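You operate a simulated robot arm through the tools that you are given. There is no shell and no other tool. Be economical: measure what you need, move in short steps, check, and stop when the job is done.

You are at the controls of a simulated robot arm. One attempt, no reset.

Task
Tighten both fitted nuts about a quarter turn with the small socket.
Fine: board knob on first, off again after both; socket back in its slot. Set down upright: small socket.
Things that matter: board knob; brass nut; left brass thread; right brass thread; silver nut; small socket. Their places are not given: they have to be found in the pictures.

The check looks at the end state, three seconds after you hand in, the way a careful person would. Anything else that was tipped, shoved, dropped, spilled or broken makes it a failure.

Robot
A 7-joint arm with a two-finger parallel gripper, fixed in place. Base frame: the origin is at the foot of the arm, x ahead of it, y to its left, z up; the work surface is at about z = 0.853. Readings come in m, degrees, newtons and seconds.
With the tool pointing down near the work surface it reaches from about 0.24 to 0.68 m from the base axis. Its first joint turns from -66.0 to 66.0 degrees. Payload 2.4 kg.
Tool frame: the origin (TCP) lies between the finger pads and is the grasp point; the fingertips stand 0.03 m ahead of it; z points along the fingers, y is the line along which they close. The gripper opens to 0.094 m. The fingers are 0.028 m wide and 0.01 m thick; the gripper's body (0.05 by 0.096 m) begins 0.055 m behind the TCP.
Orientation is that of the tool frame in the base frame, as a unit quaternion [x, y, z, w]. With the fingers straight down and closing along the base's y, the tool's x points along the base's -x, its y along +y and its z along -z.

Tools
- The arm moves only by the tool send_rows. Its argument "commands" is a list of rows, each a list of 3 entries, a list of its own where there are three numbers: the shift along the tool's x, y, z in m, then the turn, a rotation vector about the tool's x, y, z in degrees, then the gripper command, from -1 (shut) to 1 (fully open), values between in proportion. In form: [[[x, y, z], [ax, ay, az], hand], ...]. A call has 1 to 8 rows; each row is the pose to reach, as a shift and turn from the pose commanded when the call began, along the tool's axes at that moment. Rows are played at 5 a second. More than 0.05 m and 8.6 degrees between two rows, or a gripper value outside its range, and nothing of the call is played. A pose out of reach is approached as far as the arm can. The call stops where the force on the tool passes 40 N (or 10 N more than at its start, if that is more) or the arm is blocked; 0.2 s more then pass. The fingers move at their own pace (about 0.153 m/s each) and stop on an object; they squeeze with about 40 N. The grip force told is the motor's: it shows also when the fingers shut on nothing. Time passes only in rows, and 0.2 s behind the last, so rows that repeat a pose let the fingers close. It gives the time, the measured TCP pose, the force on the tool (base axes), the opening and the grip force at its end, in the units of the frame above (readings bear some noise), with the torque about the TCP (base axes, N m) and any sound that the robot's microphone picked up.
- Cameras (640 x 400 px; columns grow to the right, rows downward): "scene" is fixed at [0.049, 0.4895, 1.4422]; the picture's right is [-0.59, -0.81, 0.00], its down [-0.48, 0.35, -0.81] and it looks along [0.65, -0.48, -0.59] (base axes); focal length 315 px, centre (320, 200). "wrist" rides on the gripper at [0.076, 0.014, -0.103] in the tool frame; the picture's right is [-0.18, 0.98, 0.00], its down [-0.75, -0.14, -0.64] and it looks along [-0.63, -0.12, 0.77] (tool axes); focal length 243 px, centre (320, 200).
- snapshot(camera): a new picture of that camera. No time passes.
- point_at(camera, pixels): there is no depth. For up to 12 entries [column, row, z] of the newest picture of that camera ("zoom" is the newest enlarged one), the place [x, y] in the base frame at which the ray of that pixel passes the height z, good to about 0.003 m. No time passes.
- enlarge(camera, box): a new picture of the part [left, top, right, bottom] of that camera's present view, enlarged. No time passes.
- hand_in(): hands the job in; it is judged then, once.

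Go step by step. Measure first, check grasps and placings, and put right what went wrong. The budget is 80 turns and 46 pictures, counting those below and the enlarged ones. Unless the task says otherwise, let go and move clear before handing in, and close with one line.

The tools are called after "Call:" as a command line: name --argument value ..., lists and objects as JSON in quotes. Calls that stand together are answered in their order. send_rows: Moves the arm, as the interface text tells. Its arguments: {"type":"object","properties":{"commands":{"type":"array","items":{"type":"array"}}},"required":["commands"]} The other tools are called the same way: snapshot (camera) takes a picture; point_at (camera, pixels) gives the place at which the rays of pixels pass given heights; enlarge (camera, box) takes an enlarged picture of a part of a camera's view; hand_in () hands the job in.

At the start:

```text
time: 0.0
tool_pos: [0.3448, 0.0714, 1.245]
ee_rot: [0.0, 1.0, 0.0, -0.001]
force: [0.0, -0.2, 0.7]
torque: [0.02, 0.0, -0.02]
opening: 0.0942
gripper_force: 0.0
```

scene: 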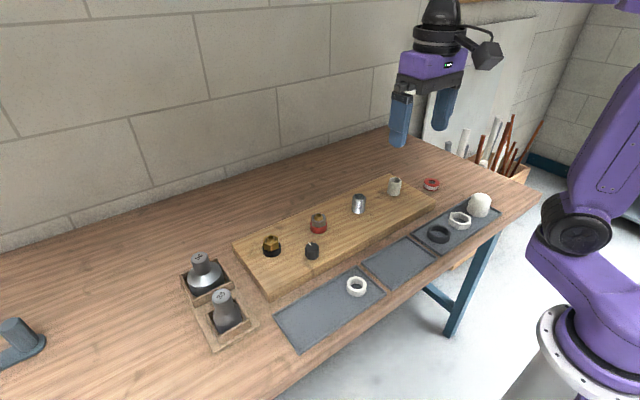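
wrist: 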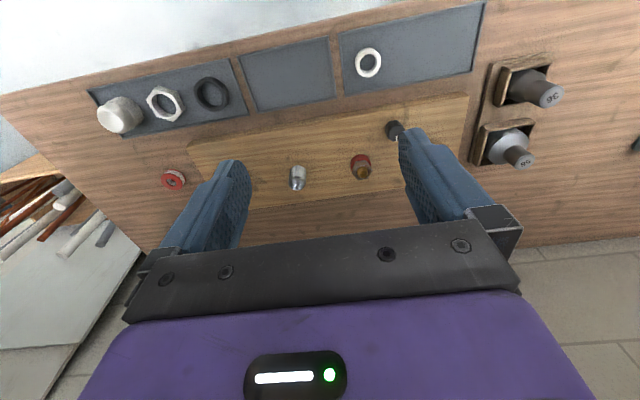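

The pictures show a board with several posts, a knob at about (312,250), and two sockets at about (203,270) and (226,310). I'll enlarge those areas first.

Call:
enlarge --camera "scene" --box '[230, 160, 450, 300]'

Call:
enlarge --camera "scene" --box '[160, 230, 290, 360]'

Call:
enlarge --camera "wrist" --box '[80, 20, 640, 240]'

```text
2.86 times, centred on (340, 230) of scene
```

zoom: 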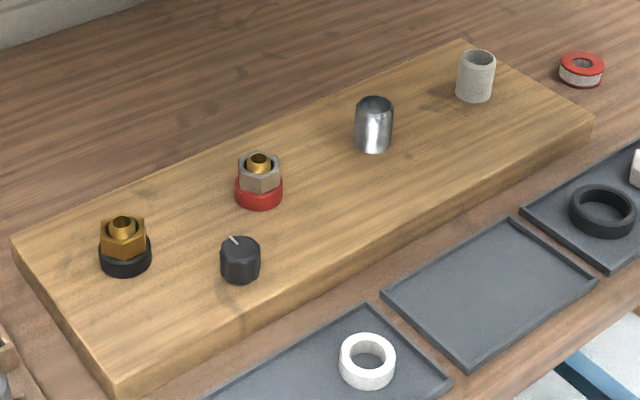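

```text
3.08 times, centred on (225, 295) of scene
```

zoom: 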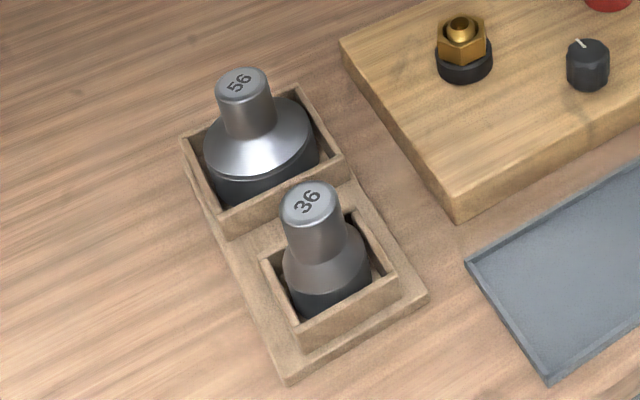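

```text
1.14 times, centred on (360, 130) of wrist
```

zoom: 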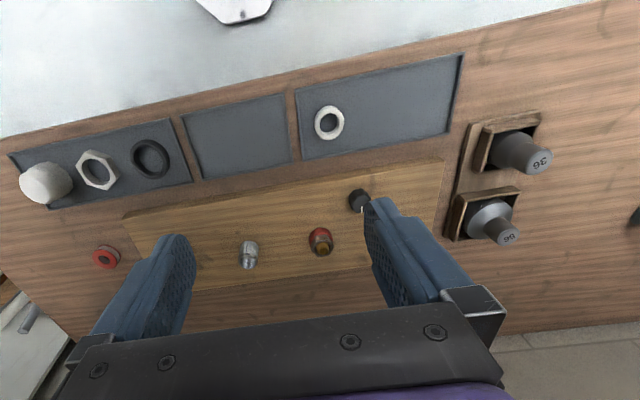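

I'll triangulate the key points using both cameras: small socket top at scene (221,296) and wrist (552,95), silver nut at (318,216), brass nut at (270,239), knob at (312,247).

Call:
point_at --camera "scene" --pixels '[[221, 296, 0.853], [221, 296, 0.95], [318, 216, 0.88], [318, 216, 0.92], [270.4, 238, 0.88], [270.4, 238, 0.92], [312, 245, 0.88], [312, 245, 0.92], [267, 299, 0.853], [267, 303, 0.88], [238, 247, 0.88], [228, 330, 0.87]]'

Call:
point_at --camera "wrist" --pixels '[[552, 95, 0.853], [552, 95, 0.95], [361, 172, 0.88], [361, 172, 0.92], [394, 126, 0.88], [394, 126, 0.92]]'

```text
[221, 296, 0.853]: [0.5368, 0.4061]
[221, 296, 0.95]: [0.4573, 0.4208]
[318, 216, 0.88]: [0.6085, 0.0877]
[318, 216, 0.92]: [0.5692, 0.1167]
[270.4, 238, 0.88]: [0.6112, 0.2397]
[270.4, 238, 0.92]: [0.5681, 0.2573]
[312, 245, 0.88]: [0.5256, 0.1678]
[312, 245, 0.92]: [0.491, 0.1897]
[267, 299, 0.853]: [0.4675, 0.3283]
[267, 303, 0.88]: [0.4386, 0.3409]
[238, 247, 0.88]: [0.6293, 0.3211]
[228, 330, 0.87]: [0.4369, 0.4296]
```

```text
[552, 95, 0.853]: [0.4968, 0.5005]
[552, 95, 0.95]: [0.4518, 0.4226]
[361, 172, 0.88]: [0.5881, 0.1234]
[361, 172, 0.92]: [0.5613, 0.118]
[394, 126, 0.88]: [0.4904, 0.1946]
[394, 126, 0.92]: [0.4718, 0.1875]
```

The socket top is at about z 0.948, near (0.457, 0.421). I'll move in for a closer view of the board.

Call:
send_rows --commands '[[[0, 0.03, 0.035], [0, 0, 0], 1], [[0, 0.06, 0.07], [0, 0, 0], 1], [[0, 0.09, 0.105], [0, 0, 0], 1], [[0, 0.12, 0.14], [0, 0, 0], 1], [[0, 0.13, 0.18], [0, 0, 0], 1], [[0, 0.13, 0.19], [0, 0, 0], 1]]'

Call:
snapshot --camera "wrist"

```text
time: 1.4
tool_pos: [0.3466, 0.2018, 1.0542]
ee_rot: [0.0, 1.0, 0.001, 0.0]
force: [0.7, 0.0, 0.2]
torque: [0.02, 0.04, 0.0]
opening: 0.0941
gripper_force: 0.0
```

```text
40 pictures are left
```

wrist: 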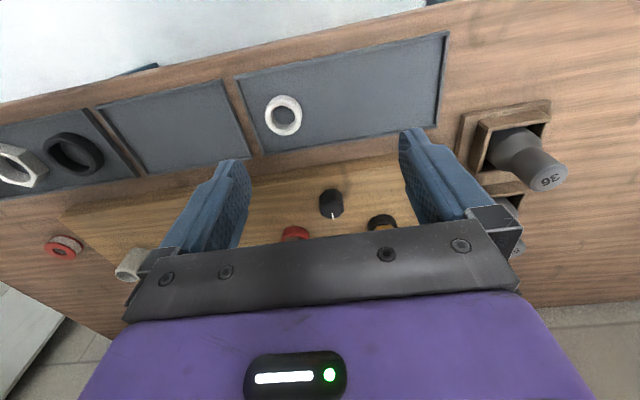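

The gripper hides the far objects: the knob shows at (331,205) with its pointer toward +x. I'll move forward and a bit higher to see the nuts.

Call:
send_rows --commands '[[[-0.04, 0, -0.01], [0, 0, 0], 1], [[-0.08, 0, -0.02], [0, 0, 0], 1], [[-0.12, 0, -0.03], [0, 0, 0], 1], [[-0.16, 0, -0.04], [0, 0, 0], 1], [[-0.2, 0, -0.04], [0, 0, 0], 1], [[-0.2, 0, -0.04], [0, 0, 0], 1]]'

Call:
snapshot --camera "wrist"

Call:
enlarge --camera "wrist" --box '[220, 30, 460, 180]'

```text
time: 2.8
tool_pos: [0.5449, 0.1987, 1.0943]
ee_rot: [-0.001, 1.0, 0.0, 0.001]
force: [-0.2, 0.2, 1.1]
torque: [0.03, 0.0, 0.0]
opening: 0.0937
gripper_force: 0.1
```

```text
39 pictures are left
```

wrist: 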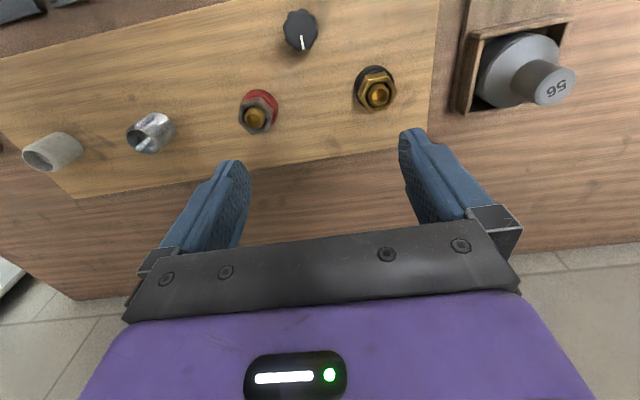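

```text
2.67 times, centred on (340, 105) of wrist
```

zoom: 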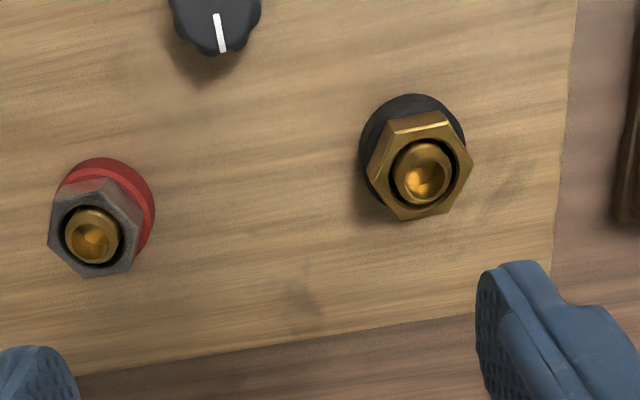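

Both nuts are in clear view now, so I'll intersect the wrist and scene rays at several heights.

Call:
point_at --camera "wrist" --pixels '[[378.6, 95.2, 0.9], [378.6, 95.2, 0.92], [378.6, 95.2, 0.94], [254.5, 119, 0.9], [254.5, 119, 0.92], [254.5, 119, 0.94], [301, 33, 0.9], [301, 33, 0.92], [434, 116, 0.88], [551, 92, 0.95], [427, 147, 0.88], [78, 198, 0.88]]'

Call:
point_at --camera "scene" --pixels '[[270.4, 237.7, 0.9], [270.4, 237.7, 0.92], [270.4, 237.7, 0.94], [318.5, 216, 0.9], [318.5, 216, 0.92], [318.5, 216, 0.94], [312, 245.7, 0.9], [312, 245.7, 0.92], [234, 246, 0.88], [390, 177, 0.88]]'

```text
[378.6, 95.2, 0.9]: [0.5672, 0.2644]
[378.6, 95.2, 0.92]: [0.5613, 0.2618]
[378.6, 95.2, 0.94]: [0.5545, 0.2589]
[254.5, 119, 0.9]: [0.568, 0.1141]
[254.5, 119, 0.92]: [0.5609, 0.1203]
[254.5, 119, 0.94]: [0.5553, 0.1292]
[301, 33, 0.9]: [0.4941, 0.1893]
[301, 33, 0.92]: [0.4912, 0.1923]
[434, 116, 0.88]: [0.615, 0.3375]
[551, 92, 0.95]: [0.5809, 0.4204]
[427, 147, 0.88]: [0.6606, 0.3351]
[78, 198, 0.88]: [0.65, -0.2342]
```

```text
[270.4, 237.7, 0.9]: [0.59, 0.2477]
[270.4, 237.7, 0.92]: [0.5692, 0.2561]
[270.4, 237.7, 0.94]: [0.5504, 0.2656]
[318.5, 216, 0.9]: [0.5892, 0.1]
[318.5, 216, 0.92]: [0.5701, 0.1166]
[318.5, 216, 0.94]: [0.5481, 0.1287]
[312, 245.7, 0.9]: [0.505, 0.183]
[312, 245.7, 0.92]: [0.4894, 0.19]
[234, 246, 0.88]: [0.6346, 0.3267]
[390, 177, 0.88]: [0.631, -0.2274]
```

Thread tips are at about z 0.93: brass (0.559, 0.2605), silver (0.5585, 0.1235). The knob top is near (0.491, 0.190, 0.918), so I'll look at the knob close up.

Call:
send_rows --commands '[[[0.03, -0.009, 0.03], [0, 0, 0], 1], [[0.054, -0.009, 0.064], [0, 0, 0], 1], [[0.054, -0.009, 0.074], [0, 0, 0], 1], [[0.054, -0.009, 0.074], [0, 0, 0], 1]]'

Call:
enlarge --camera "wrist" --box '[220, 50, 420, 175]'

```text
time: 3.8
tool_pos: [0.4905, 0.1928, 1.0198]
ee_rot: [-0.001, 1.0, 0.0, -0.001]
force: [1.1, 0.5, -0.3]
torque: [0.01, -0.02, 0.01]
opening: 0.0941
gripper_force: 0.2
```

```text
3.20 times, centred on (320, 112) of wrist
```

zoom: 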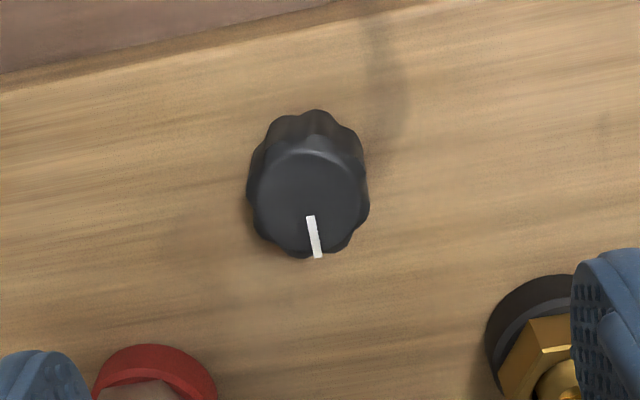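

The knob has no marks and its pointer faces +x. I'll get its centre precisely.

Call:
point_at --camera "zoom" --pixels '[[308, 203, 0.91], [308, 203, 0.918], [310, 112, 0.885], [0, 85, 0.88], [360, 0, 0.88], [250, 195, 0.915], [368, 200, 0.915]]'

```text
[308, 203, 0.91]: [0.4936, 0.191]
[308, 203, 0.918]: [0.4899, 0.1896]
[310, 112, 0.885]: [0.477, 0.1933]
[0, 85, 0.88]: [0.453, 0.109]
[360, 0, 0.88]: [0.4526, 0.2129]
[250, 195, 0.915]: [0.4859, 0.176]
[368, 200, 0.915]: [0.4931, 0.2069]
```

Knob centre is (0.4915, 0.1905), about 0.03 m across. I'll descend over it part-open and close.

Call:
send_rows --commands '[[[-0.001, -0.002, 0.03], [0, 0, 0], 0.1], [[-0.001, -0.002, 0.06], [0, 0, 0], 0.1], [[-0.001, -0.002, 0.085], [0, 0, 0], 0.1], [[-0.001, -0.002, 0.095], [0, 0, 0], 0.1], [[-0.001, -0.002, 0.095], [0, 0, 0], -1], [[-0.001, -0.002, 0.095], [0, 0, 0], -1], [[-0.001, -0.002, 0.095], [0, 0, 0], -1]]'

```text
time: 5.4
tool_pos: [0.4925, 0.1887, 0.9258]
ee_rot: [-0.001, 1.0, 0.001, 0.0]
force: [-0.7, 6.4, -5.8]
torque: [-0.32, -0.65, -0.04]
opening: 0.0329
gripper_force: 45.3
```

The fingers hold the knob at 0.033 m opening. I'll turn it clockwise in steps and listen for a click.

Call:
send_rows --commands '[[[0, 0.001, 0], [0, 0, 8], -1], [[0, 0.001, 0], [0, 0, 16], -1], [[0, 0.001, 0], [0, 0, 24], -1], [[0, 0.001, 0], [0, 0, 32], -1], [[0, 0.001, 0], [0, 0, 40], -1], [[0, 0.001, 0], [0, 0, 45], -1]]'

```text
time: 6.8
tool_pos: [0.4917, 0.189, 0.9243]
ee_rot: [0.384, 0.923, -0.001, 0.0]
force: [-2.8, -18.2, -2.5]
torque: [0.43, 0.06, 0.04]
opening: 0.0327
gripper_force: 44.9
```

It turned 45° with low torque and no sound yet. I'll continue.

Call:
send_rows --commands '[[[0, 0, 0], [0, 0, 8], -1], [[0, 0, 0], [0, 0, 16], -1], [[0, 0, 0], [0, 0, 24], -1], [[0, 0, 0], [0, 0, 32], -1], [[0, 0, 0], [0, 0, 40], -1], [[0, 0, 0], [0, 0, 45], -1]]'

Call:
enlarge --camera "scene" --box '[230, 160, 450, 300]'

```text
time: 8.2
tool_pos: [0.491, 0.193, 0.925]
ee_rot: [0.707, 0.707, -0.001, -0.002]
force: [-16.6, -12.7, 8.0]
torque: [-0.54, -0.26, 0.39]
opening: 0.0328
gripper_force: 44.6
```

```text
2.86 times, centred on (340, 230) of scene
```

zoom: 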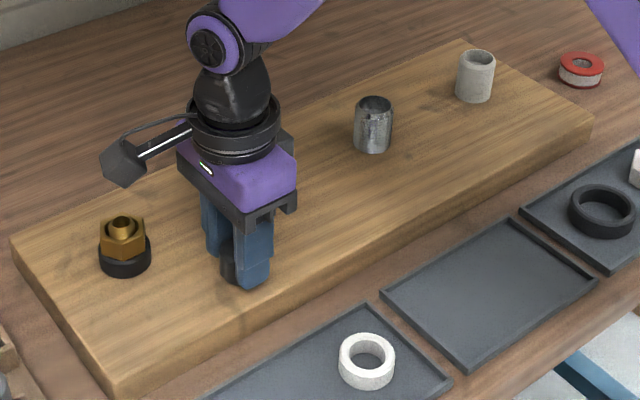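

Torque about z has risen to 0.39, possibly an end stop. I'll release, lift and look at the pointer.

Call:
send_rows --commands '[[[0, 0, 0], [0, 0, 0], 0.1], [[0, 0, 0], [0, 0, 0], 0.1], [[0, 0, -0.03], [0, 0, 0], 0.1], [[0, 0, -0.065], [0, 0, 0], 0.1], [[0, 0, -0.095], [0, 0, 0], 0.1], [[0, 0, -0.095], [0, 0, 0], 0.1]]'

Call:
snapshot --camera "wrist"

```text
time: 9.6
tool_pos: [0.4919, 0.1907, 1.0194]
ee_rot: [0.707, 0.707, 0.0, 0.001]
force: [0.5, 0.1, -0.3]
torque: [0.01, 0.03, 0.02]
opening: 0.0518
gripper_force: 0.1
```

```text
35 pictures are left
```

wrist: 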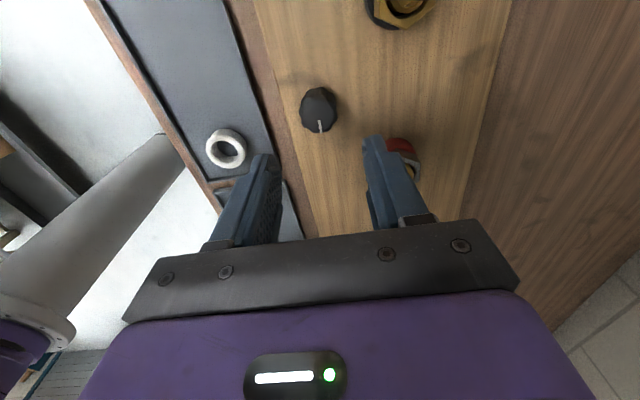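

The pointer has moved from +x to -y, a clean 90° clockwise. I'll regrasp and nudge a little further to check for a stop.

Call:
send_rows --commands '[[[0, 0, 0.035], [0, 0, 0], 0.1], [[0, 0, 0.075], [0, 0, 0], 0.1], [[0, 0, 0.095], [0, 0, 0], 0.1], [[0, 0, 0.095], [0, 0, 0], -1], [[0, 0, 0.095], [0, 0, 0], -1], [[0, 0, 0.095], [0, 0, 6], -1], [[0, 0, 0.095], [0, 0, 12], -1]]'

Call:
send_rows --commands '[[[0, 0, 0], [0, 0, 0], 0.1], [[0, 0, 0], [0, 0, 0], 0.1], [[0, 0, -0.03], [0, 0, 0], 0.1], [[0, 0, -0.065], [0, 0, 0], 0.1], [[0, 0, -0.095], [0, 0, -8], 0.1], [[0, 0, -0.095], [0, 0, -12], 0.1]]'

Call:
enlarge --camera "wrist" --box '[220, 50, 420, 175]'

```text
time: 11.2
tool_pos: [0.4899, 0.1906, 0.9238]
ee_rot: [0.777, 0.629, -0.001, -0.001]
force: [-14.5, -0.9, -11.2]
torque: [0.1, -0.32, 0.24]
opening: 0.032
gripper_force: 44.9
```

```text
time: 12.6
tool_pos: [0.4919, 0.1904, 1.0207]
ee_rot: [0.707, 0.707, 0.0, 0.0]
force: [-0.4, -1.3, 0.2]
torque: [0.03, -0.02, -0.02]
opening: 0.0516
gripper_force: 0.0
```

```text
3.20 times, centred on (320, 112) of wrist
```

zoom: 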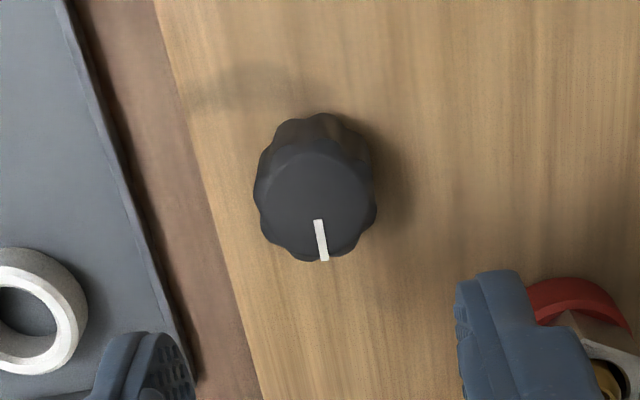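

The pointer didn't move past 90°, so there's a stop there and the knob is on. Next I'll rotate back to yaw 0 and move above the small socket.

Call:
send_rows --commands '[[[0.03, -0.005, -0.02], [0, 0, -8], 0.5], [[0.06, -0.01, -0.04], [0, 0, -16], 0.5], [[0.09, -0.015, -0.04], [0, 0, -24], 0.5], [[0.12, -0.02, -0.04], [0, 0, -32], 0.5], [[0.15, -0.025, -0.04], [0, 0, -40], 0.5], [[0.18, -0.03, -0.04], [0, 0, -48], 0.5], [[0.21, -0.035, -0.04], [0, 0, -56], 0.5], [[0.23, -0.035, -0.04], [0, 0, -64], 0.5]]'

Call:
send_rows --commands '[[[0, 0, 0], [0, 0, -8], 0.5], [[0, 0, 0], [0, 0, -16], 0.5], [[0, 0, 0], [0, 0, -24], 0.5], [[0, 0, 0], [0, 0, -26], 0.5], [[0, 0, 0], [0, 0, -26], 0.5]]'

Call:
snapshot --camera "wrist"

```text
time: 14.4
tool_pos: [0.4566, 0.4224, 1.0617]
ee_rot: [0.224, 0.975, 0.001, 0.0]
force: [0.4, -0.9, 0.2]
torque: [-0.02, -0.03, 0.0]
opening: 0.0705
gripper_force: 0.1
```

```text
time: 15.6
tool_pos: [0.4566, 0.4198, 1.0605]
ee_rot: [0.0, 1.0, -0.001, 0.0]
force: [0.0, -0.3, 0.7]
torque: [0.0, 0.0, -0.01]
opening: 0.0706
gripper_force: 0.0
```

```text
33 pictures are left
```

wrist: 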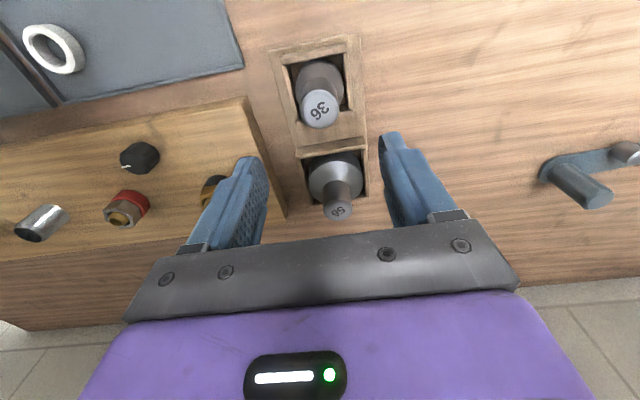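

The small socket's top is at about (320,109) between the fingers. I'll enlarge to measure it.

Call:
enlarge --camera "wrist" --box '[240, 20, 400, 140]'

Call:
point_at --camera "wrist" --pixels '[[320, 109, 0.948], [320, 109, 0.94], [300, 107, 0.948], [340, 107, 0.948], [286, 62, 0.89], [345, 50, 0.89], [297, 122, 0.89], [355, 110, 0.89]]'

```text
3.33 times, centred on (320, 80) of wrist
```

zoom: 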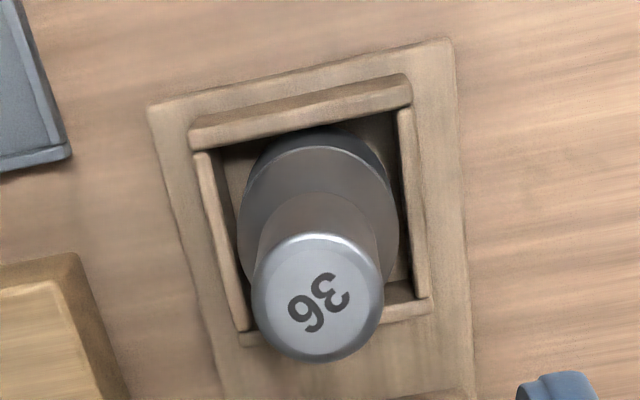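

```text
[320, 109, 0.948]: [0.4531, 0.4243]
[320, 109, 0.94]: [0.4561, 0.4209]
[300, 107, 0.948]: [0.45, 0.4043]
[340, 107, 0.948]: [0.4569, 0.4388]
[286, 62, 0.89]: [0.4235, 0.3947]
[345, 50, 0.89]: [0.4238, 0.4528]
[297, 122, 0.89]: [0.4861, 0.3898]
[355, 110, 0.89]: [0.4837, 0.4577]
```

The socket neck is about 0.038 m across, centred near (0.455, 0.422), and the slot is roughly axis-aligned. I'll descend and grip it at z 0.935.

Call:
send_rows --commands '[[[0.001, 0.0025, 0.04], [0, 0, 0], 0.5], [[0.001, 0.0025, 0.08], [0, 0, 0], 0.5], [[0.001, 0.0025, 0.11], [0, 0, 0], 0.5], [[0.001, 0.0025, 0.125], [0, 0, 0], 0.5], [[0.001, 0.0025, 0.125], [0, 0, 0], -1], [[0.001, 0.0025, 0.125], [0, 0, 0], -1], [[0.001, 0.0025, 0.125], [0, 0, 0], -1]]'

Call:
enlarge --camera "scene" --box '[160, 230, 290, 360]'

```text
time: 17.2
tool_pos: [0.4572, 0.424, 0.936]
ee_rot: [-0.001, 1.0, -0.001, 0.0]
force: [0.2, 0.1, -0.2]
torque: [-0.03, -0.04, -0.01]
opening: 0.0341
gripper_force: 39.8
```

```text
3.08 times, centred on (225, 295) of scene
```

zoom: 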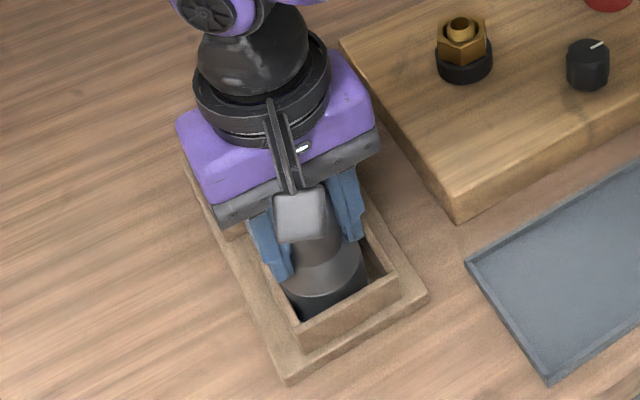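

Gripped at 0.034 m. I'll lift straight up out of the slot.

Call:
send_rows --commands '[[[0, 0, -0.02], [0, 0, 0], -1], [[0, 0, -0.05], [0, 0, 0], -1], [[0, 0, -0.09], [0, 0, 0], -1], [[0, 0, -0.13], [0, 0, 0], -1], [[0, 0, -0.13], [0, 0, 0], -1]]'

Call:
enlarge --camera "scene" --box '[120, 160, 320, 340]'

```text
time: 18.4
tool_pos: [0.4558, 0.4221, 1.0652]
ee_rot: [-0.001, 1.0, -0.001, 0.0]
force: [0.0, 0.8, -1.0]
torque: [0.02, 0.05, 0.01]
opening: 0.0
gripper_force: 32.9
```

```text
2.22 times, centred on (220, 250) of scene
```

zoom: 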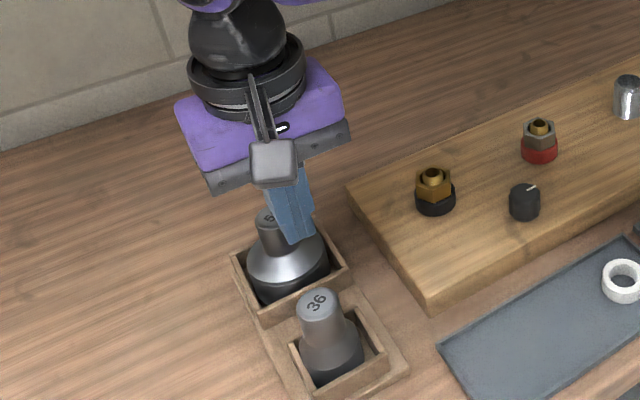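

The socket slipped out of the grip and is still upright in its slot. I'll open and check the wrist view to see why.

Call:
send_rows --commands '[[[0, 0, 0], [0, 0, 0], 0.5], [[0, 0, 0], [0, 0, 0], 0.5], [[0, 0, 0], [0, 0, 0], 0.5]]'

Call:
enlarge --camera "wrist" --box '[240, 20, 400, 140]'

Call:
enlarge --camera "scene" --box '[190, 270, 270, 345]'

```text
time: 19.2
tool_pos: [0.4569, 0.4213, 1.0657]
ee_rot: [0.0, 1.0, -0.001, 0.0]
force: [-0.2, -0.4, -0.1]
torque: [0.01, 0.04, -0.01]
opening: 0.0704
gripper_force: 0.1
```

```text
3.33 times, centred on (320, 80) of wrist
```

zoom: 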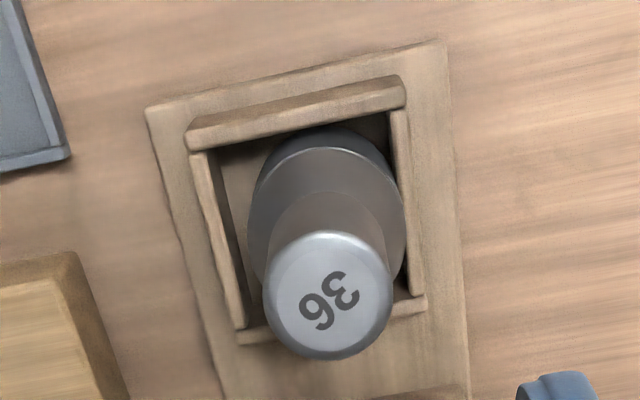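

```text
5.33 times, centred on (230, 308) of scene
```

zoom: 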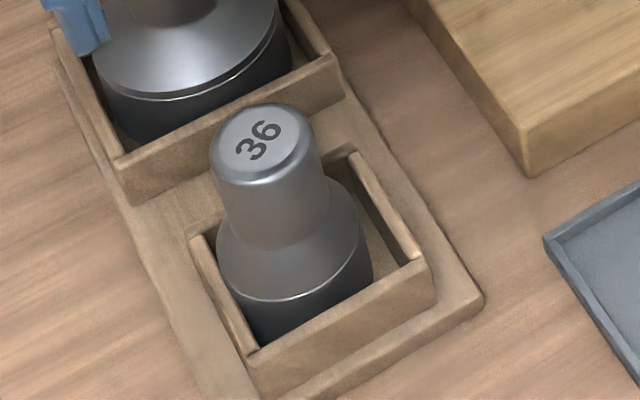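

The socket shifted a few mm toward +y, and its top is chamfered. I'll re-measure the height of its top.

Call:
point_at --camera "zoom" --pixels '[[259, 137, 0.92], [259, 137, 0.93], [259, 137, 0.94], [259, 137, 0.95], [270, 240, 0.9], [295, 335, 0.86]]'

Call:
snapshot --camera "wrist"

Call:
point_at --camera "wrist" --pixels '[[322, 108.5, 0.92], [322, 108.5, 0.93], [322, 108.5, 0.94], [322, 108.5, 0.95]]'

```text
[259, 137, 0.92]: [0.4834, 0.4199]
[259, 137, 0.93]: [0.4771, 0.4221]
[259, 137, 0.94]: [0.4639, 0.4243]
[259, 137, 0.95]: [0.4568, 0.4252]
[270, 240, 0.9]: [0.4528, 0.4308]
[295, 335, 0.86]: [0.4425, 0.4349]
```

```text
27 pictures are left
```

wrist: 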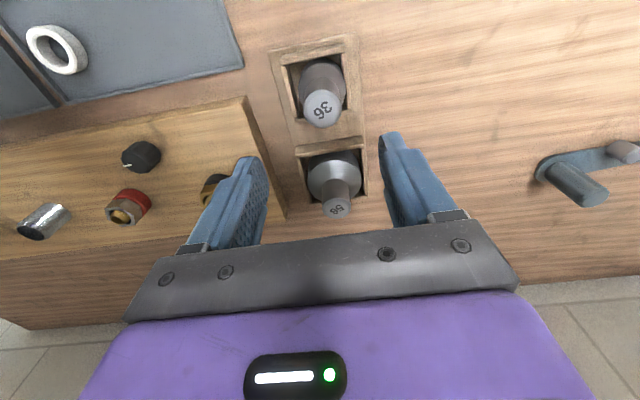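

```text
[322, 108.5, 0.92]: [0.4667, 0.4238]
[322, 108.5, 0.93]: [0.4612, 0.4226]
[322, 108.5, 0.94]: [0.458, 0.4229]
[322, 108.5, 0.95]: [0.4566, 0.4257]
```

The neck spans about z 0.91 to 0.947, so my tips at 0.906 were wedging on the cone. I'll grip higher, at TCP 0.944, and lift slowly.

Call:
send_rows --commands '[[[0, 0.003, 0.04], [0, 0, 0], 0.3], [[0, 0.003, 0.08], [0, 0, 0], 0.3], [[0, 0.003, 0.11], [0, 0, 0], 0.3], [[0, 0.003, 0.121], [0, 0, 0], 0.3], [[0, 0.003, 0.121], [0, 0, 0], -1], [[0, 0.003, 0.121], [0, 0, 0], -1], [[0, 0.003, 0.121], [0, 0, 0], -1], [[0, 0.003, 0.121], [0, 0, 0], -1]]'

Call:
send_rows --commands '[[[0, 0, -0.004], [0, 0, 0], -1], [[0, 0, -0.008], [0, 0, 0], -1], [[0, 0, -0.012], [0, 0, 0], -1], [[0, 0, -0.016], [0, 0, 0], -1], [[0, 0, -0.02], [0, 0, 0], -1], [[0, 0, -0.02], [0, 0, 0], -1]]'

Call:
enlarge --camera "scene" --box '[160, 230, 290, 360]'

```text
time: 21.0
tool_pos: [0.4555, 0.4245, 0.9448]
ee_rot: [0.0, 1.0, -0.001, -0.001]
force: [-0.1, -7.5, -0.2]
torque: [-0.45, 0.05, -0.07]
opening: 0.034
gripper_force: 39.6
```

```text
time: 22.4
tool_pos: [0.4563, 0.4245, 0.9629]
ee_rot: [0.0, 1.0, -0.001, -0.001]
force: [-3.5, -12.1, -8.4]
torque: [-1.02, 0.28, -0.05]
opening: 0.034
gripper_force: 39.9
```

```text
3.08 times, centred on (225, 295) of scene
```

zoom: 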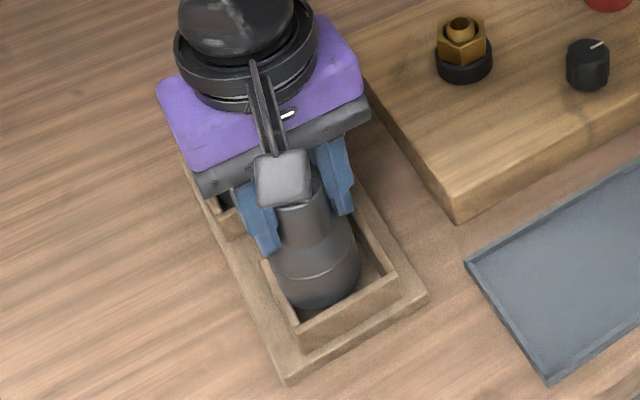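

It's being lifted this time, but a -12 N y-force suggests it rubs the +y wall. I'll shift 3 mm toward -y while lifting slowly.

Call:
send_rows --commands '[[[0, -0.003, 0], [0, 0, 0], -1], [[0, -0.003, -0.008], [0, 0, 0], -1], [[0, -0.003, -0.016], [0, 0, 0], -1], [[0, -0.003, -0.024], [0, 0, 0], -1], [[0, -0.003, -0.036], [0, 0, 0], -1], [[0, -0.003, -0.05], [0, 0, 0], -1], [[0, -0.003, -0.065], [0, 0, 0], -1], [[0, -0.003, -0.065], [0, 0, 0], -1]]'

Call:
enlarge --camera "scene" --box '[140, 190, 300, 340]'

```text
time: 24.2
tool_pos: [0.4571, 0.4231, 1.0295]
ee_rot: [0.0, 1.0, 0.0, -0.001]
force: [-0.4, -0.3, -2.6]
torque: [-0.01, -0.01, -0.01]
opening: 0.0341
gripper_force: 40.3
```

```text
2.67 times, centred on (220, 265) of scene
```

zoom: 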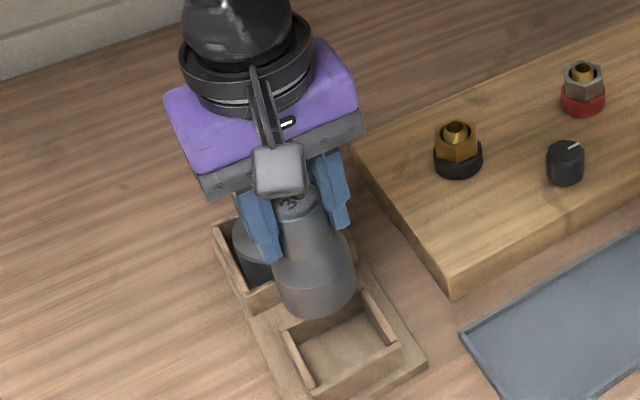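

The socket is held, with a weight of about 2.6 N. I'll carry it high to behind the brass nut, so the wrist camera looks nearly straight down on the nut for an accurate centre and hex angle.

Call:
send_rows --commands '[[[0, 0, -0.03], [0, 0, 0], -1], [[0, -0.03, -0.05], [0, 0, 0], -1], [[0, -0.07, -0.05], [0, 0, 0], -1], [[0, -0.11, -0.05], [0, 0, 0], -1], [[-0.03, -0.145, -0.05], [0, 0, 0], -1], [[-0.07, -0.162, -0.05], [0, 0, 0], -1], [[-0.11, -0.162, -0.04], [0, 0, 0], -1], [[-0.144, -0.162, -0.02], [0, 0, 0], -1]]'

Call:
snapshot --camera "wrist"

Call:
enlarge --camera "wrist" --box '[240, 0, 400, 100]'

```text
time: 26.0
tool_pos: [0.5994, 0.263, 1.0486]
ee_rot: [-0.001, 1.0, 0.0, -0.001]
force: [-0.1, 0.1, -2.5]
torque: [0.01, 0.03, -0.02]
opening: 0.0341
gripper_force: 40.1
```

```text
24 pictures are left
```

wrist: 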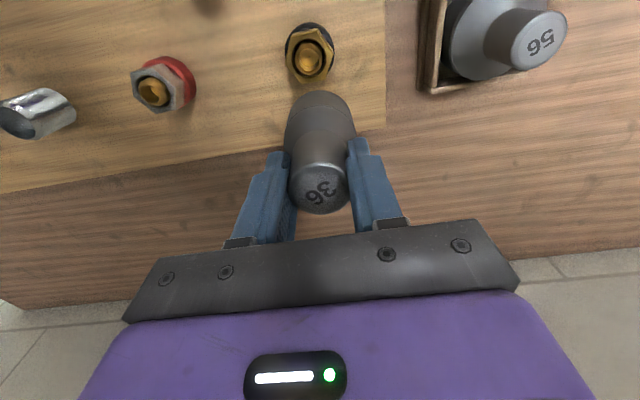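

```text
4.00 times, centred on (320, 50) of wrist
```

zoom: 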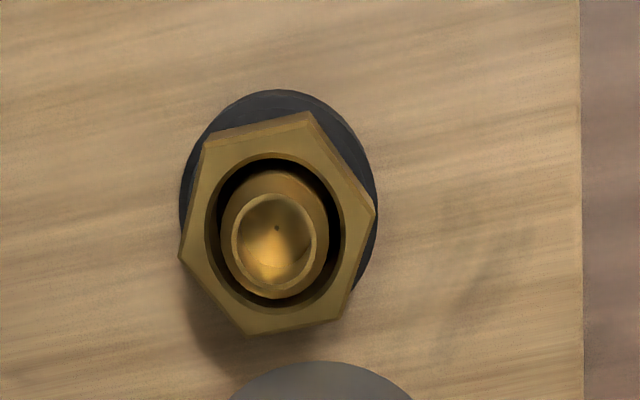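

The brass hex is clear: vertices at about (305,113), (375,208), (345,312), (247,335), (180,258), (205,140) in the zoom. I'll convert them to base coordinates.

Call:
point_at --camera "zoom" --pixels '[[305, 113, 0.915], [375, 208, 0.915], [345, 312, 0.915], [247, 335, 0.915], [180, 258, 0.915], [205, 140, 0.915], [274, 243, 0.93], [274, 243, 0.925], [274, 243, 0.92], [281, 179, 0.885]]'

Call:
point_at --camera "wrist" --pixels '[[145, 63, 0.915], [176, 70, 0.915], [184, 98, 0.915], [165, 111, 0.915], [137, 102, 0.915], [132, 76, 0.915], [153, 92, 0.93], [153, 92, 0.92]]'

```text
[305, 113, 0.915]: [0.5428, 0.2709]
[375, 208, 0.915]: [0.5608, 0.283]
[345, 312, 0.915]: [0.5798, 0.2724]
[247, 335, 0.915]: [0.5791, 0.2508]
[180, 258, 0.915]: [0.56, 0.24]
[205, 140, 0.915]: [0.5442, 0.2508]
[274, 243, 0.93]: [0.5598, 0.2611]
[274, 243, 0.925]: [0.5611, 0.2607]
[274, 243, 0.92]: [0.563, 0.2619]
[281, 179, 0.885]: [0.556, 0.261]
```

```text
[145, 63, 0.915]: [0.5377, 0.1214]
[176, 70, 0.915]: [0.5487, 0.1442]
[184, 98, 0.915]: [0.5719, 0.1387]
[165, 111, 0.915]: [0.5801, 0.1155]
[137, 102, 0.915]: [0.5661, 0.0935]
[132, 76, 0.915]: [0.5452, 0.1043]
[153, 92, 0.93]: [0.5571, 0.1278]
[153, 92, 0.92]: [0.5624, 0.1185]
```

The brass hex has a vertex along y, so vertices sit at 30° mod 60, centred at (0.5605, 0.2612). I'll enlarge the "36" to get the socket's own yaw.

Call:
enlarge --camera "wrist" --box '[270, 80, 370, 220]'

Call:
enlarge --camera "scene" --box '[220, 140, 340, 270]'

```text
2.86 times, centred on (320, 150) of wrist
```

zoom: 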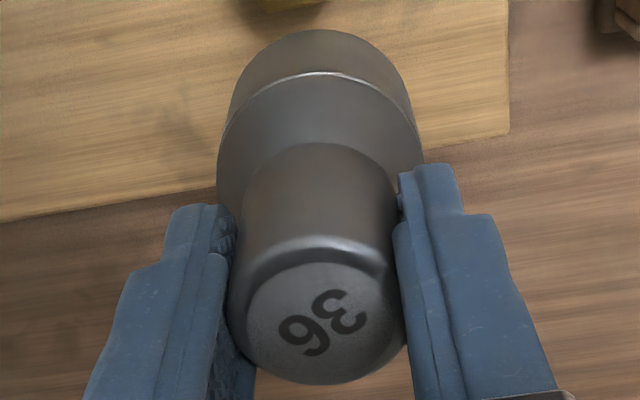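

```text
3.08 times, centred on (280, 205) of scene
```

zoom: 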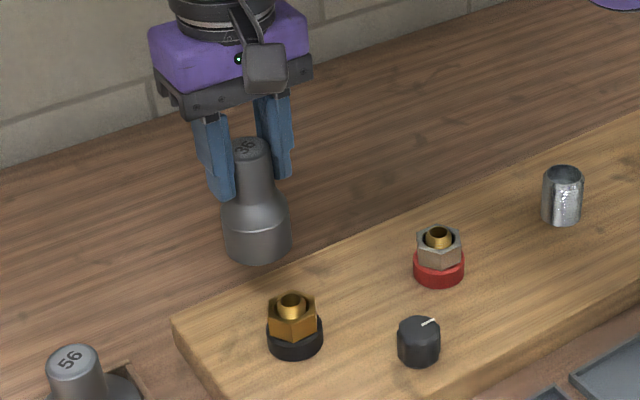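

The text direction is about -60°, so the socket hex vertices are likely at 0° or 30° mod 60. I'll check the socket axis against the TCP using its top centre at (321,193).

Call:
point_at --camera "zoom" --pixels '[[320, 200, 0.9]]'

Call:
point_at --camera "wrist" --pixels '[[320.5, 191, 1.048], [320.5, 191, 1.052], [290, 190, 1.04], [349, 184, 1.04]]'

```text
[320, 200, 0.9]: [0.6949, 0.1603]
```

```text
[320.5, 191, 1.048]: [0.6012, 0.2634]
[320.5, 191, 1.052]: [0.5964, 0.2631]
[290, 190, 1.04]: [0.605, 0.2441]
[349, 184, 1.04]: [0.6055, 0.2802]
```

The socket axis matches the TCP within 2 mm. I'll move over the brass nut, descend to just above it, and take two readings to average the noise.

Call:
send_rows --commands '[[[0.02, -0.001, 0], [0, 0, 0], -1], [[0.039, -0.001, 0], [0, 0, 0], -1], [[0.039, -0.001, 0.01], [0, 0, 0], -1], [[0.039, -0.001, 0.025], [0, 0, 0], -1], [[0.039, -0.001, 0.025], [0, 0, 0], -1]]'

Call:
send_rows --commands '[[[0, 0, 0], [0, 0, 0], -1]]'

Call:
send_rows --commands '[[[0, 0, 0], [0, 0, 0], -1]]'

Call:
enlarge --camera "scene" --box '[220, 160, 320, 270]'

```text
time: 27.2
tool_pos: [0.5607, 0.2597, 1.0233]
ee_rot: [0.002, 1.0, 0.0, 0.0]
force: [0.6, -0.3, -2.7]
torque: [0.01, -0.01, -0.04]
opening: 0.0341
gripper_force: 40.2
```

```text
time: 27.6
tool_pos: [0.5603, 0.2619, 1.0228]
ee_rot: [0.001, 1.0, 0.0, 0.0]
force: [0.2, 0.0, -2.4]
torque: [0.02, 0.01, 0.03]
opening: 0.034
gripper_force: 40.5
```

```text
time: 28.0
tool_pos: [0.5609, 0.2611, 1.0234]
ee_rot: [0.001, 1.0, 0.0, 0.0]
force: [-0.4, 0.1, -1.5]
torque: [0.03, 0.02, 0.02]
opening: 0.0339
gripper_force: 40.6
```

```text
3.64 times, centred on (270, 215) of scene
```

zoom: 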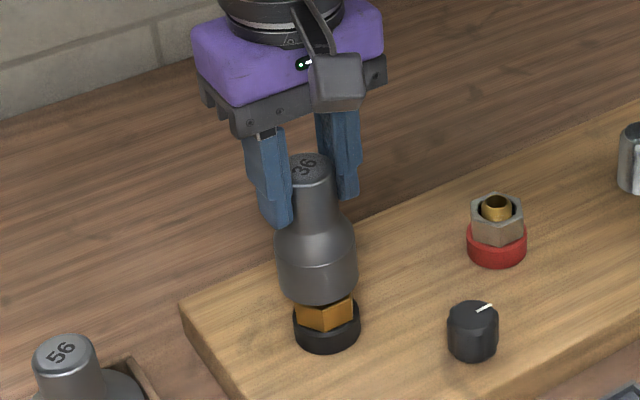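

Mean pose is (0.5606, 0.2609), centred on the nut. I'll lower gently and watch for contact.

Call:
send_rows --commands '[[[0, 0, 0.004], [0, 0, 0], -1], [[0, 0, 0.008], [0, 0, 0], -1], [[0, 0, 0.012], [0, 0, 0], -1], [[0, 0, 0.015], [0, 0, 0], -1], [[0, 0, 0.018], [0, 0, 0], -1]]'

```text
time: 29.2
tool_pos: [0.5619, 0.2615, 1.0084]
ee_rot: [0.0, 1.0, 0.001, 0.003]
force: [1.1, 0.0, 25.0]
torque: [-0.53, -0.33, 0.01]
opening: 0.0342
gripper_force: 40.2
```

Contact at 25 N with TCP 1.008 means the socket is sitting on the nut top, not engaged. I'll lift, pre-rotate to -40°, and press lightly to sweep clockwise.

Call:
send_rows --commands '[[[0, 0, -0.01], [0, 0, 0], -1], [[0, 0, -0.012], [0, 0, -8], -1], [[0, 0, -0.012], [0, 0, -16], -1], [[0, 0, -0.012], [0, 0, -24], -1], [[0, 0, -0.012], [0, 0, -32], -1], [[0, 0, -0.012], [0, 0, -40], -1], [[0, 0, -0.006], [0, 0, -40], -1], [[0, 0, -0.002], [0, 0, -40], -1]]'

```text
time: 31.0
tool_pos: [0.5613, 0.2601, 1.0099]
ee_rot: [-0.343, 0.939, 0.001, 0.002]
force: [-4.0, -1.3, 12.9]
torque: [0.14, 0.47, 0.09]
opening: 0.0344
gripper_force: 39.9
```

Call:
send_rows --commands '[[[0, 0, 0.0005], [0, 0, 4], -1], [[0, 0, 0.0005], [0, 0, 8], -1], [[0, 0, 0.001], [0, 0, 12], -1], [[0, 0, 0.001], [0, 0, 16], -1], [[0, 0, 0.001], [0, 0, 20], -1]]'

```text
time: 32.2
tool_pos: [0.5593, 0.2606, 1.0056]
ee_rot: [-0.174, 0.985, 0.0, -0.001]
force: [-0.4, 1.1, -2.2]
torque: [0.02, 0.0, 0.0]
opening: 0.0339
gripper_force: 39.9
```

The contact force vanished during the sweep at about -20°, so it likely dropped in. I'll push down to check the depth.

Call:
send_rows --commands '[[[0, 0, 0.003], [0, 0, 0], -1], [[0, 0, 0.006], [0, 0, 0], -1], [[0, 0, 0.009], [0, 0, 0], -1], [[0, 0, 0.012], [0, 0, 0], -1]]'

```text
time: 33.2
tool_pos: [0.5602, 0.2607, 0.9952]
ee_rot: [-0.174, 0.985, 0.0, 0.0]
force: [0.3, -0.6, -2.0]
torque: [0.02, 0.02, 0.02]
opening: 0.0341
gripper_force: 39.9
```

It is engaged, 13 mm down with no contact force. A little deeper, then I'll begin turning clockwise.

Call:
send_rows --commands '[[[0, 0, 0.003], [0, 0, 0], -1], [[0, 0, 0.003], [0, 0, 7], -1], [[0, 0, 0.003], [0, 0, 14], -1], [[0, 0, 0.003], [0, 0, 21], -1], [[0, 0, 0.003], [0, 0, 28], -1], [[0, 0, 0.003], [0, 0, 35], -1], [[0, 0, 0.003], [0, 0, 42], -1]]'

```text
time: 34.8
tool_pos: [0.561, 0.2608, 0.9924]
ee_rot: [0.192, 0.981, 0.001, 0.001]
force: [1.9, 5.3, 0.6]
torque: [0.44, -0.27, 0.06]
opening: 0.034
gripper_force: 39.8
```

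Turned 42° at low torque. I'll continue to 90° in total, then check the nut.

Call:
send_rows --commands '[[[0, 0, 0], [0, 0, 7], -1], [[0, 0, 0], [0, 0, 14], -1], [[0, 0, 0], [0, 0, 21], -1], [[0, 0, 0], [0, 0, 28], -1], [[0, 0, 0], [0, 0, 35], -1], [[0, 0, 0], [0, 0, 42], -1], [[0, 0, 0], [0, 0, 48], -1], [[0, 0, 0], [0, 0, 48], -1]]'

```text
time: 36.6
tool_pos: [0.5617, 0.2615, 0.9927]
ee_rot: [0.575, 0.818, 0.0, 0.0]
force: [3.9, 3.4, 0.9]
torque: [0.16, -0.34, 0.04]
opening: 0.034
gripper_force: 40.4
```

Yaw is +70° now. I'll lift off, rotate back, and move aside to view the nut from above.

Call:
send_rows --commands '[[[0, 0, -0.012], [0, 0, 0], -1], [[0, 0, -0.026], [0, 0, 0], -1], [[0, 0, -0.04], [0, 0, 0], -1], [[0, 0, -0.055], [0, 0, -8], -1], [[0, 0, -0.055], [0, 0, -16], -1], [[0, 0, -0.055], [0, 0, -24], -1], [[0, 0, -0.055], [0, 0, -32], -1], [[0, 0, -0.055], [0, 0, -40], -1]]'

Call:
send_rows --commands '[[[0, 0, 0], [0, 0, -8], -1], [[0, 0, 0], [0, 0, -16], -1], [[0, 0, 0], [0, 0, -24], -1], [[0, 0, 0], [0, 0, -30], -1], [[0, 0, 0], [0, 0, -30], -1]]'

Call:
send_rows --commands '[[[-0.02, -0.03, 0], [0, 0, 0], -1], [[-0.042, -0.065, 0], [0, 0, 0], -1], [[-0.042, -0.07, 0], [0, 0, 0], -1], [[-0.042, -0.07, 0], [0, 0, 0], -1]]'

Call:
snapshot --camera "wrist"

Call:
enlarge --camera "wrist" --box '[200, 0, 440, 150]'

```text
time: 38.4
tool_pos: [0.5608, 0.2604, 1.0478]
ee_rot: [0.257, 0.966, 0.0, 0.0]
force: [-0.6, -0.4, -2.6]
torque: [-0.02, -0.01, 0.0]
opening: 0.0338
gripper_force: 40.2
```

```text
time: 39.6
tool_pos: [0.5607, 0.2594, 1.0476]
ee_rot: [-0.002, 1.0, 0.0, 0.0]
force: [1.1, 0.1, -1.4]
torque: [0.04, 0.0, 0.0]
opening: 0.0337
gripper_force: 40.1
```

```text
time: 40.6
tool_pos: [0.6034, 0.1896, 1.0484]
ee_rot: [0.0, 1.0, 0.0, 0.0]
force: [0.5, 1.0, -2.0]
torque: [-0.02, -0.03, -0.01]
opening: 0.0338
gripper_force: 40.2
```

```text
19 pictures are left
```

wrist: 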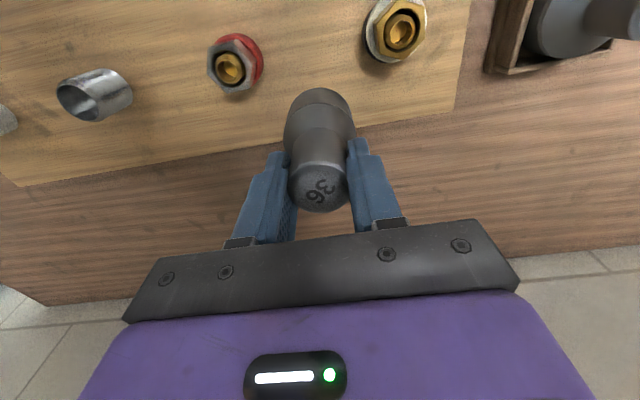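

```text
2.67 times, centred on (320, 75) of wrist
```

zoom: 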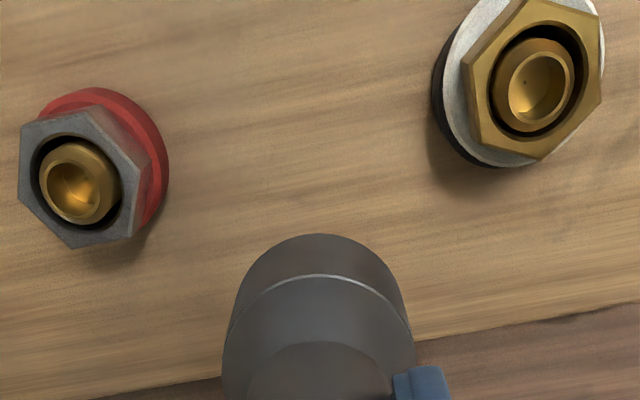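

The brass nut has moved and its collar top now shows white. I'll measure both hexes: brass (463,62), (602,97), (478,138), (540,160); silver (97,104), (150,163), (75,248), (20,195), (20,122).

Call:
point_at --camera "zoom" --pixels '[[463, 62, 0.918], [602, 97, 0.918], [478, 138, 0.918], [540, 160, 0.918], [517, 0, 0.918], [97, 104, 0.92], [150, 163, 0.92], [132, 237, 0.92], [75, 248, 0.92], [20, 195, 0.92], [20, 122, 0.92], [75, 185, 0.93]]'

Call:
enlarge --camera "scene" --box '[240, 180, 340, 270]'

```text
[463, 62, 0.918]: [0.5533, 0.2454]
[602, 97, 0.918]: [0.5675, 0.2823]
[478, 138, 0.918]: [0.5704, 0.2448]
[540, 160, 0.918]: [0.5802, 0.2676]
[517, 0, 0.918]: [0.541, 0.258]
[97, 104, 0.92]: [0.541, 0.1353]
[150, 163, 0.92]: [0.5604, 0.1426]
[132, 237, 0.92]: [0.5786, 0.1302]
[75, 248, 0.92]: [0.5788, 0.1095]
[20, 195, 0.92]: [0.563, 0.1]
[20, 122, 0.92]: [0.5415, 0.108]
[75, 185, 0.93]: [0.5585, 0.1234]
```

```text
4.44 times, centred on (290, 225) of scene
```

zoom: 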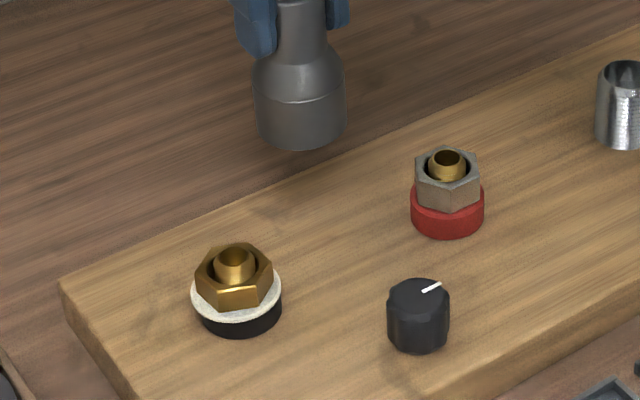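

The brass hex went from 30° to about 11° mod 60, a clockwise turn of roughly 79°, and its collar now shows a white ring. The silver hex is also at about 30°. I'll view it squarely for an accurate centre.

Call:
send_rows --commands '[[[0, -0.03, 0], [0, 0, 0], -1], [[0, -0.06, 0], [0, 0, 0], -1], [[0, -0.066, 0], [0, 0, 0], -1], [[0, -0.066, 0], [0, 0, 0], -1]]'

Call:
enlarge --camera "wrist" --box '[240, 0, 400, 100]'

```text
time: 41.6
tool_pos: [0.602, 0.1244, 1.0469]
ee_rot: [-0.001, 1.0, 0.0, 0.001]
force: [0.2, -0.3, -1.7]
torque: [0.01, 0.02, -0.01]
opening: 0.0338
gripper_force: 40.2
```

```text
4.00 times, centred on (320, 50) of wrist
```

zoom: 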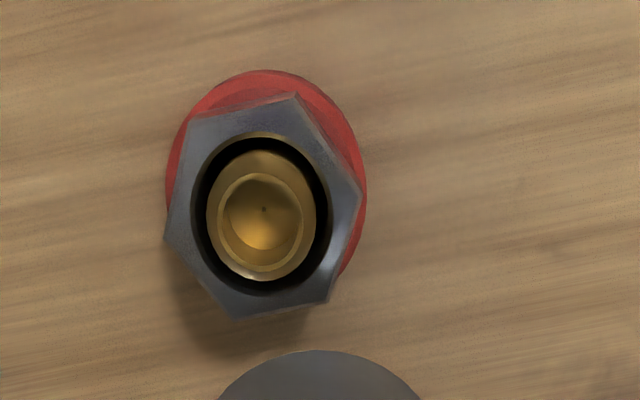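

Silver hex vertices: (295,95), (362,190), (330,300), (232,320), (165,240), (188,120). I'll convert these.

Call:
point_at --camera "zoom" --pixels '[[295, 95, 0.92], [362, 190, 0.92], [330, 300, 0.92], [232, 320, 0.92], [165, 240, 0.92], [188, 120, 0.92], [262, 220, 0.93], [262, 220, 0.925]]'

Call:
send_rows --commands '[[[0, 0, 0], [0, 0, 0], -1]]'

Call:
send_rows --commands '[[[0, 0, 0], [0, 0, 0], -1]]'

```text
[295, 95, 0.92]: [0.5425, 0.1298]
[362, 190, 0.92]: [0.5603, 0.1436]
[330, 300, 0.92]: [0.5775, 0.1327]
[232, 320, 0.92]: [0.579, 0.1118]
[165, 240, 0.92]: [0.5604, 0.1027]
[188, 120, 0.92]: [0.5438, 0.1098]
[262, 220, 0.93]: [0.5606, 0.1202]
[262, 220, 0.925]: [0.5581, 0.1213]
```

```text
time: 42.0
tool_pos: [0.6038, 0.1247, 1.048]
ee_rot: [0.0, 1.0, 0.0, 0.001]
force: [-0.2, -0.6, -1.0]
torque: [0.0, 0.02, -0.01]
opening: 0.0336
gripper_force: 39.6
```

```text
time: 42.4
tool_pos: [0.6034, 0.1239, 1.0467]
ee_rot: [0.0, 1.0, -0.001, 0.0]
force: [-0.2, 0.4, -2.4]
torque: [-0.03, -0.03, 0.0]
opening: 0.0338
gripper_force: 40.1
```

The silver centre is (0.5606, 0.1218) with the same hex angle of 30°. I'll go above it, pre-rotate to -15° (mid play from the brass nut), and lower.

Call:
send_rows --commands '[[[0.02, -0.0024, 0], [0, 0, -8], -1], [[0.042, -0.0024, 0], [0, 0, -15], -1], [[0.042, -0.0024, 0.02], [0, 0, -15], -1], [[0.042, -0.0024, 0.034], [0, 0, -15], -1], [[0.042, -0.0024, 0.038], [0, 0, -15], -1], [[0.042, -0.0024, 0.042], [0, 0, -15], -1], [[0.042, -0.0024, 0.045], [0, 0, -15], -1]]'

```text
time: 44.0
tool_pos: [0.5623, 0.1219, 1.002]
ee_rot: [-0.131, 0.991, 0.001, 0.0]
force: [-0.1, -1.3, -2.9]
torque: [0.0, 0.0, -0.04]
opening: 0.0336
gripper_force: 40.3
```

Already 6 mm below the contact height with no force, so it engaged directly. I'll go to full depth and turn.

Call:
send_rows --commands '[[[0, 0, 0.005], [0, 0, 0], -1], [[0, 0, 0.01], [0, 0, 0], -1], [[0, 0, 0.01], [0, 0, 8], -1], [[0, 0, 0.01], [0, 0, 16], -1], [[0, 0, 0.01], [0, 0, 24], -1], [[0, 0, 0.01], [0, 0, 32], -1], [[0, 0, 0.01], [0, 0, 40], -1], [[0, 0, 0.01], [0, 0, 48], -1]]'

Call:
send_rows --commands '[[[0, 0, 0], [0, 0, 8], -1], [[0, 0, 0], [0, 0, 16], -1], [[0, 0, 0], [0, 0, 24], -1], [[0, 0, 0], [0, 0, 32], -1], [[0, 0, 0], [0, 0, 40], -1], [[0, 0, 0], [0, 0, 46], -1], [[0, 0, 0], [0, 0, 46], -1]]'

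```text
time: 45.8
tool_pos: [0.5617, 0.1216, 0.9927]
ee_rot: [0.285, 0.959, -0.002, 0.001]
force: [1.7, 0.0, 3.1]
torque: [-0.06, -0.34, 0.07]
opening: 0.0334
gripper_force: 39.7
```

```text
time: 47.4
tool_pos: [0.5623, 0.121, 0.9914]
ee_rot: [0.636, 0.771, 0.001, 0.0]
force: [3.0, 0.2, 12.6]
torque: [-0.3, -0.2, 0.03]
opening: 0.0333
gripper_force: 39.8
```

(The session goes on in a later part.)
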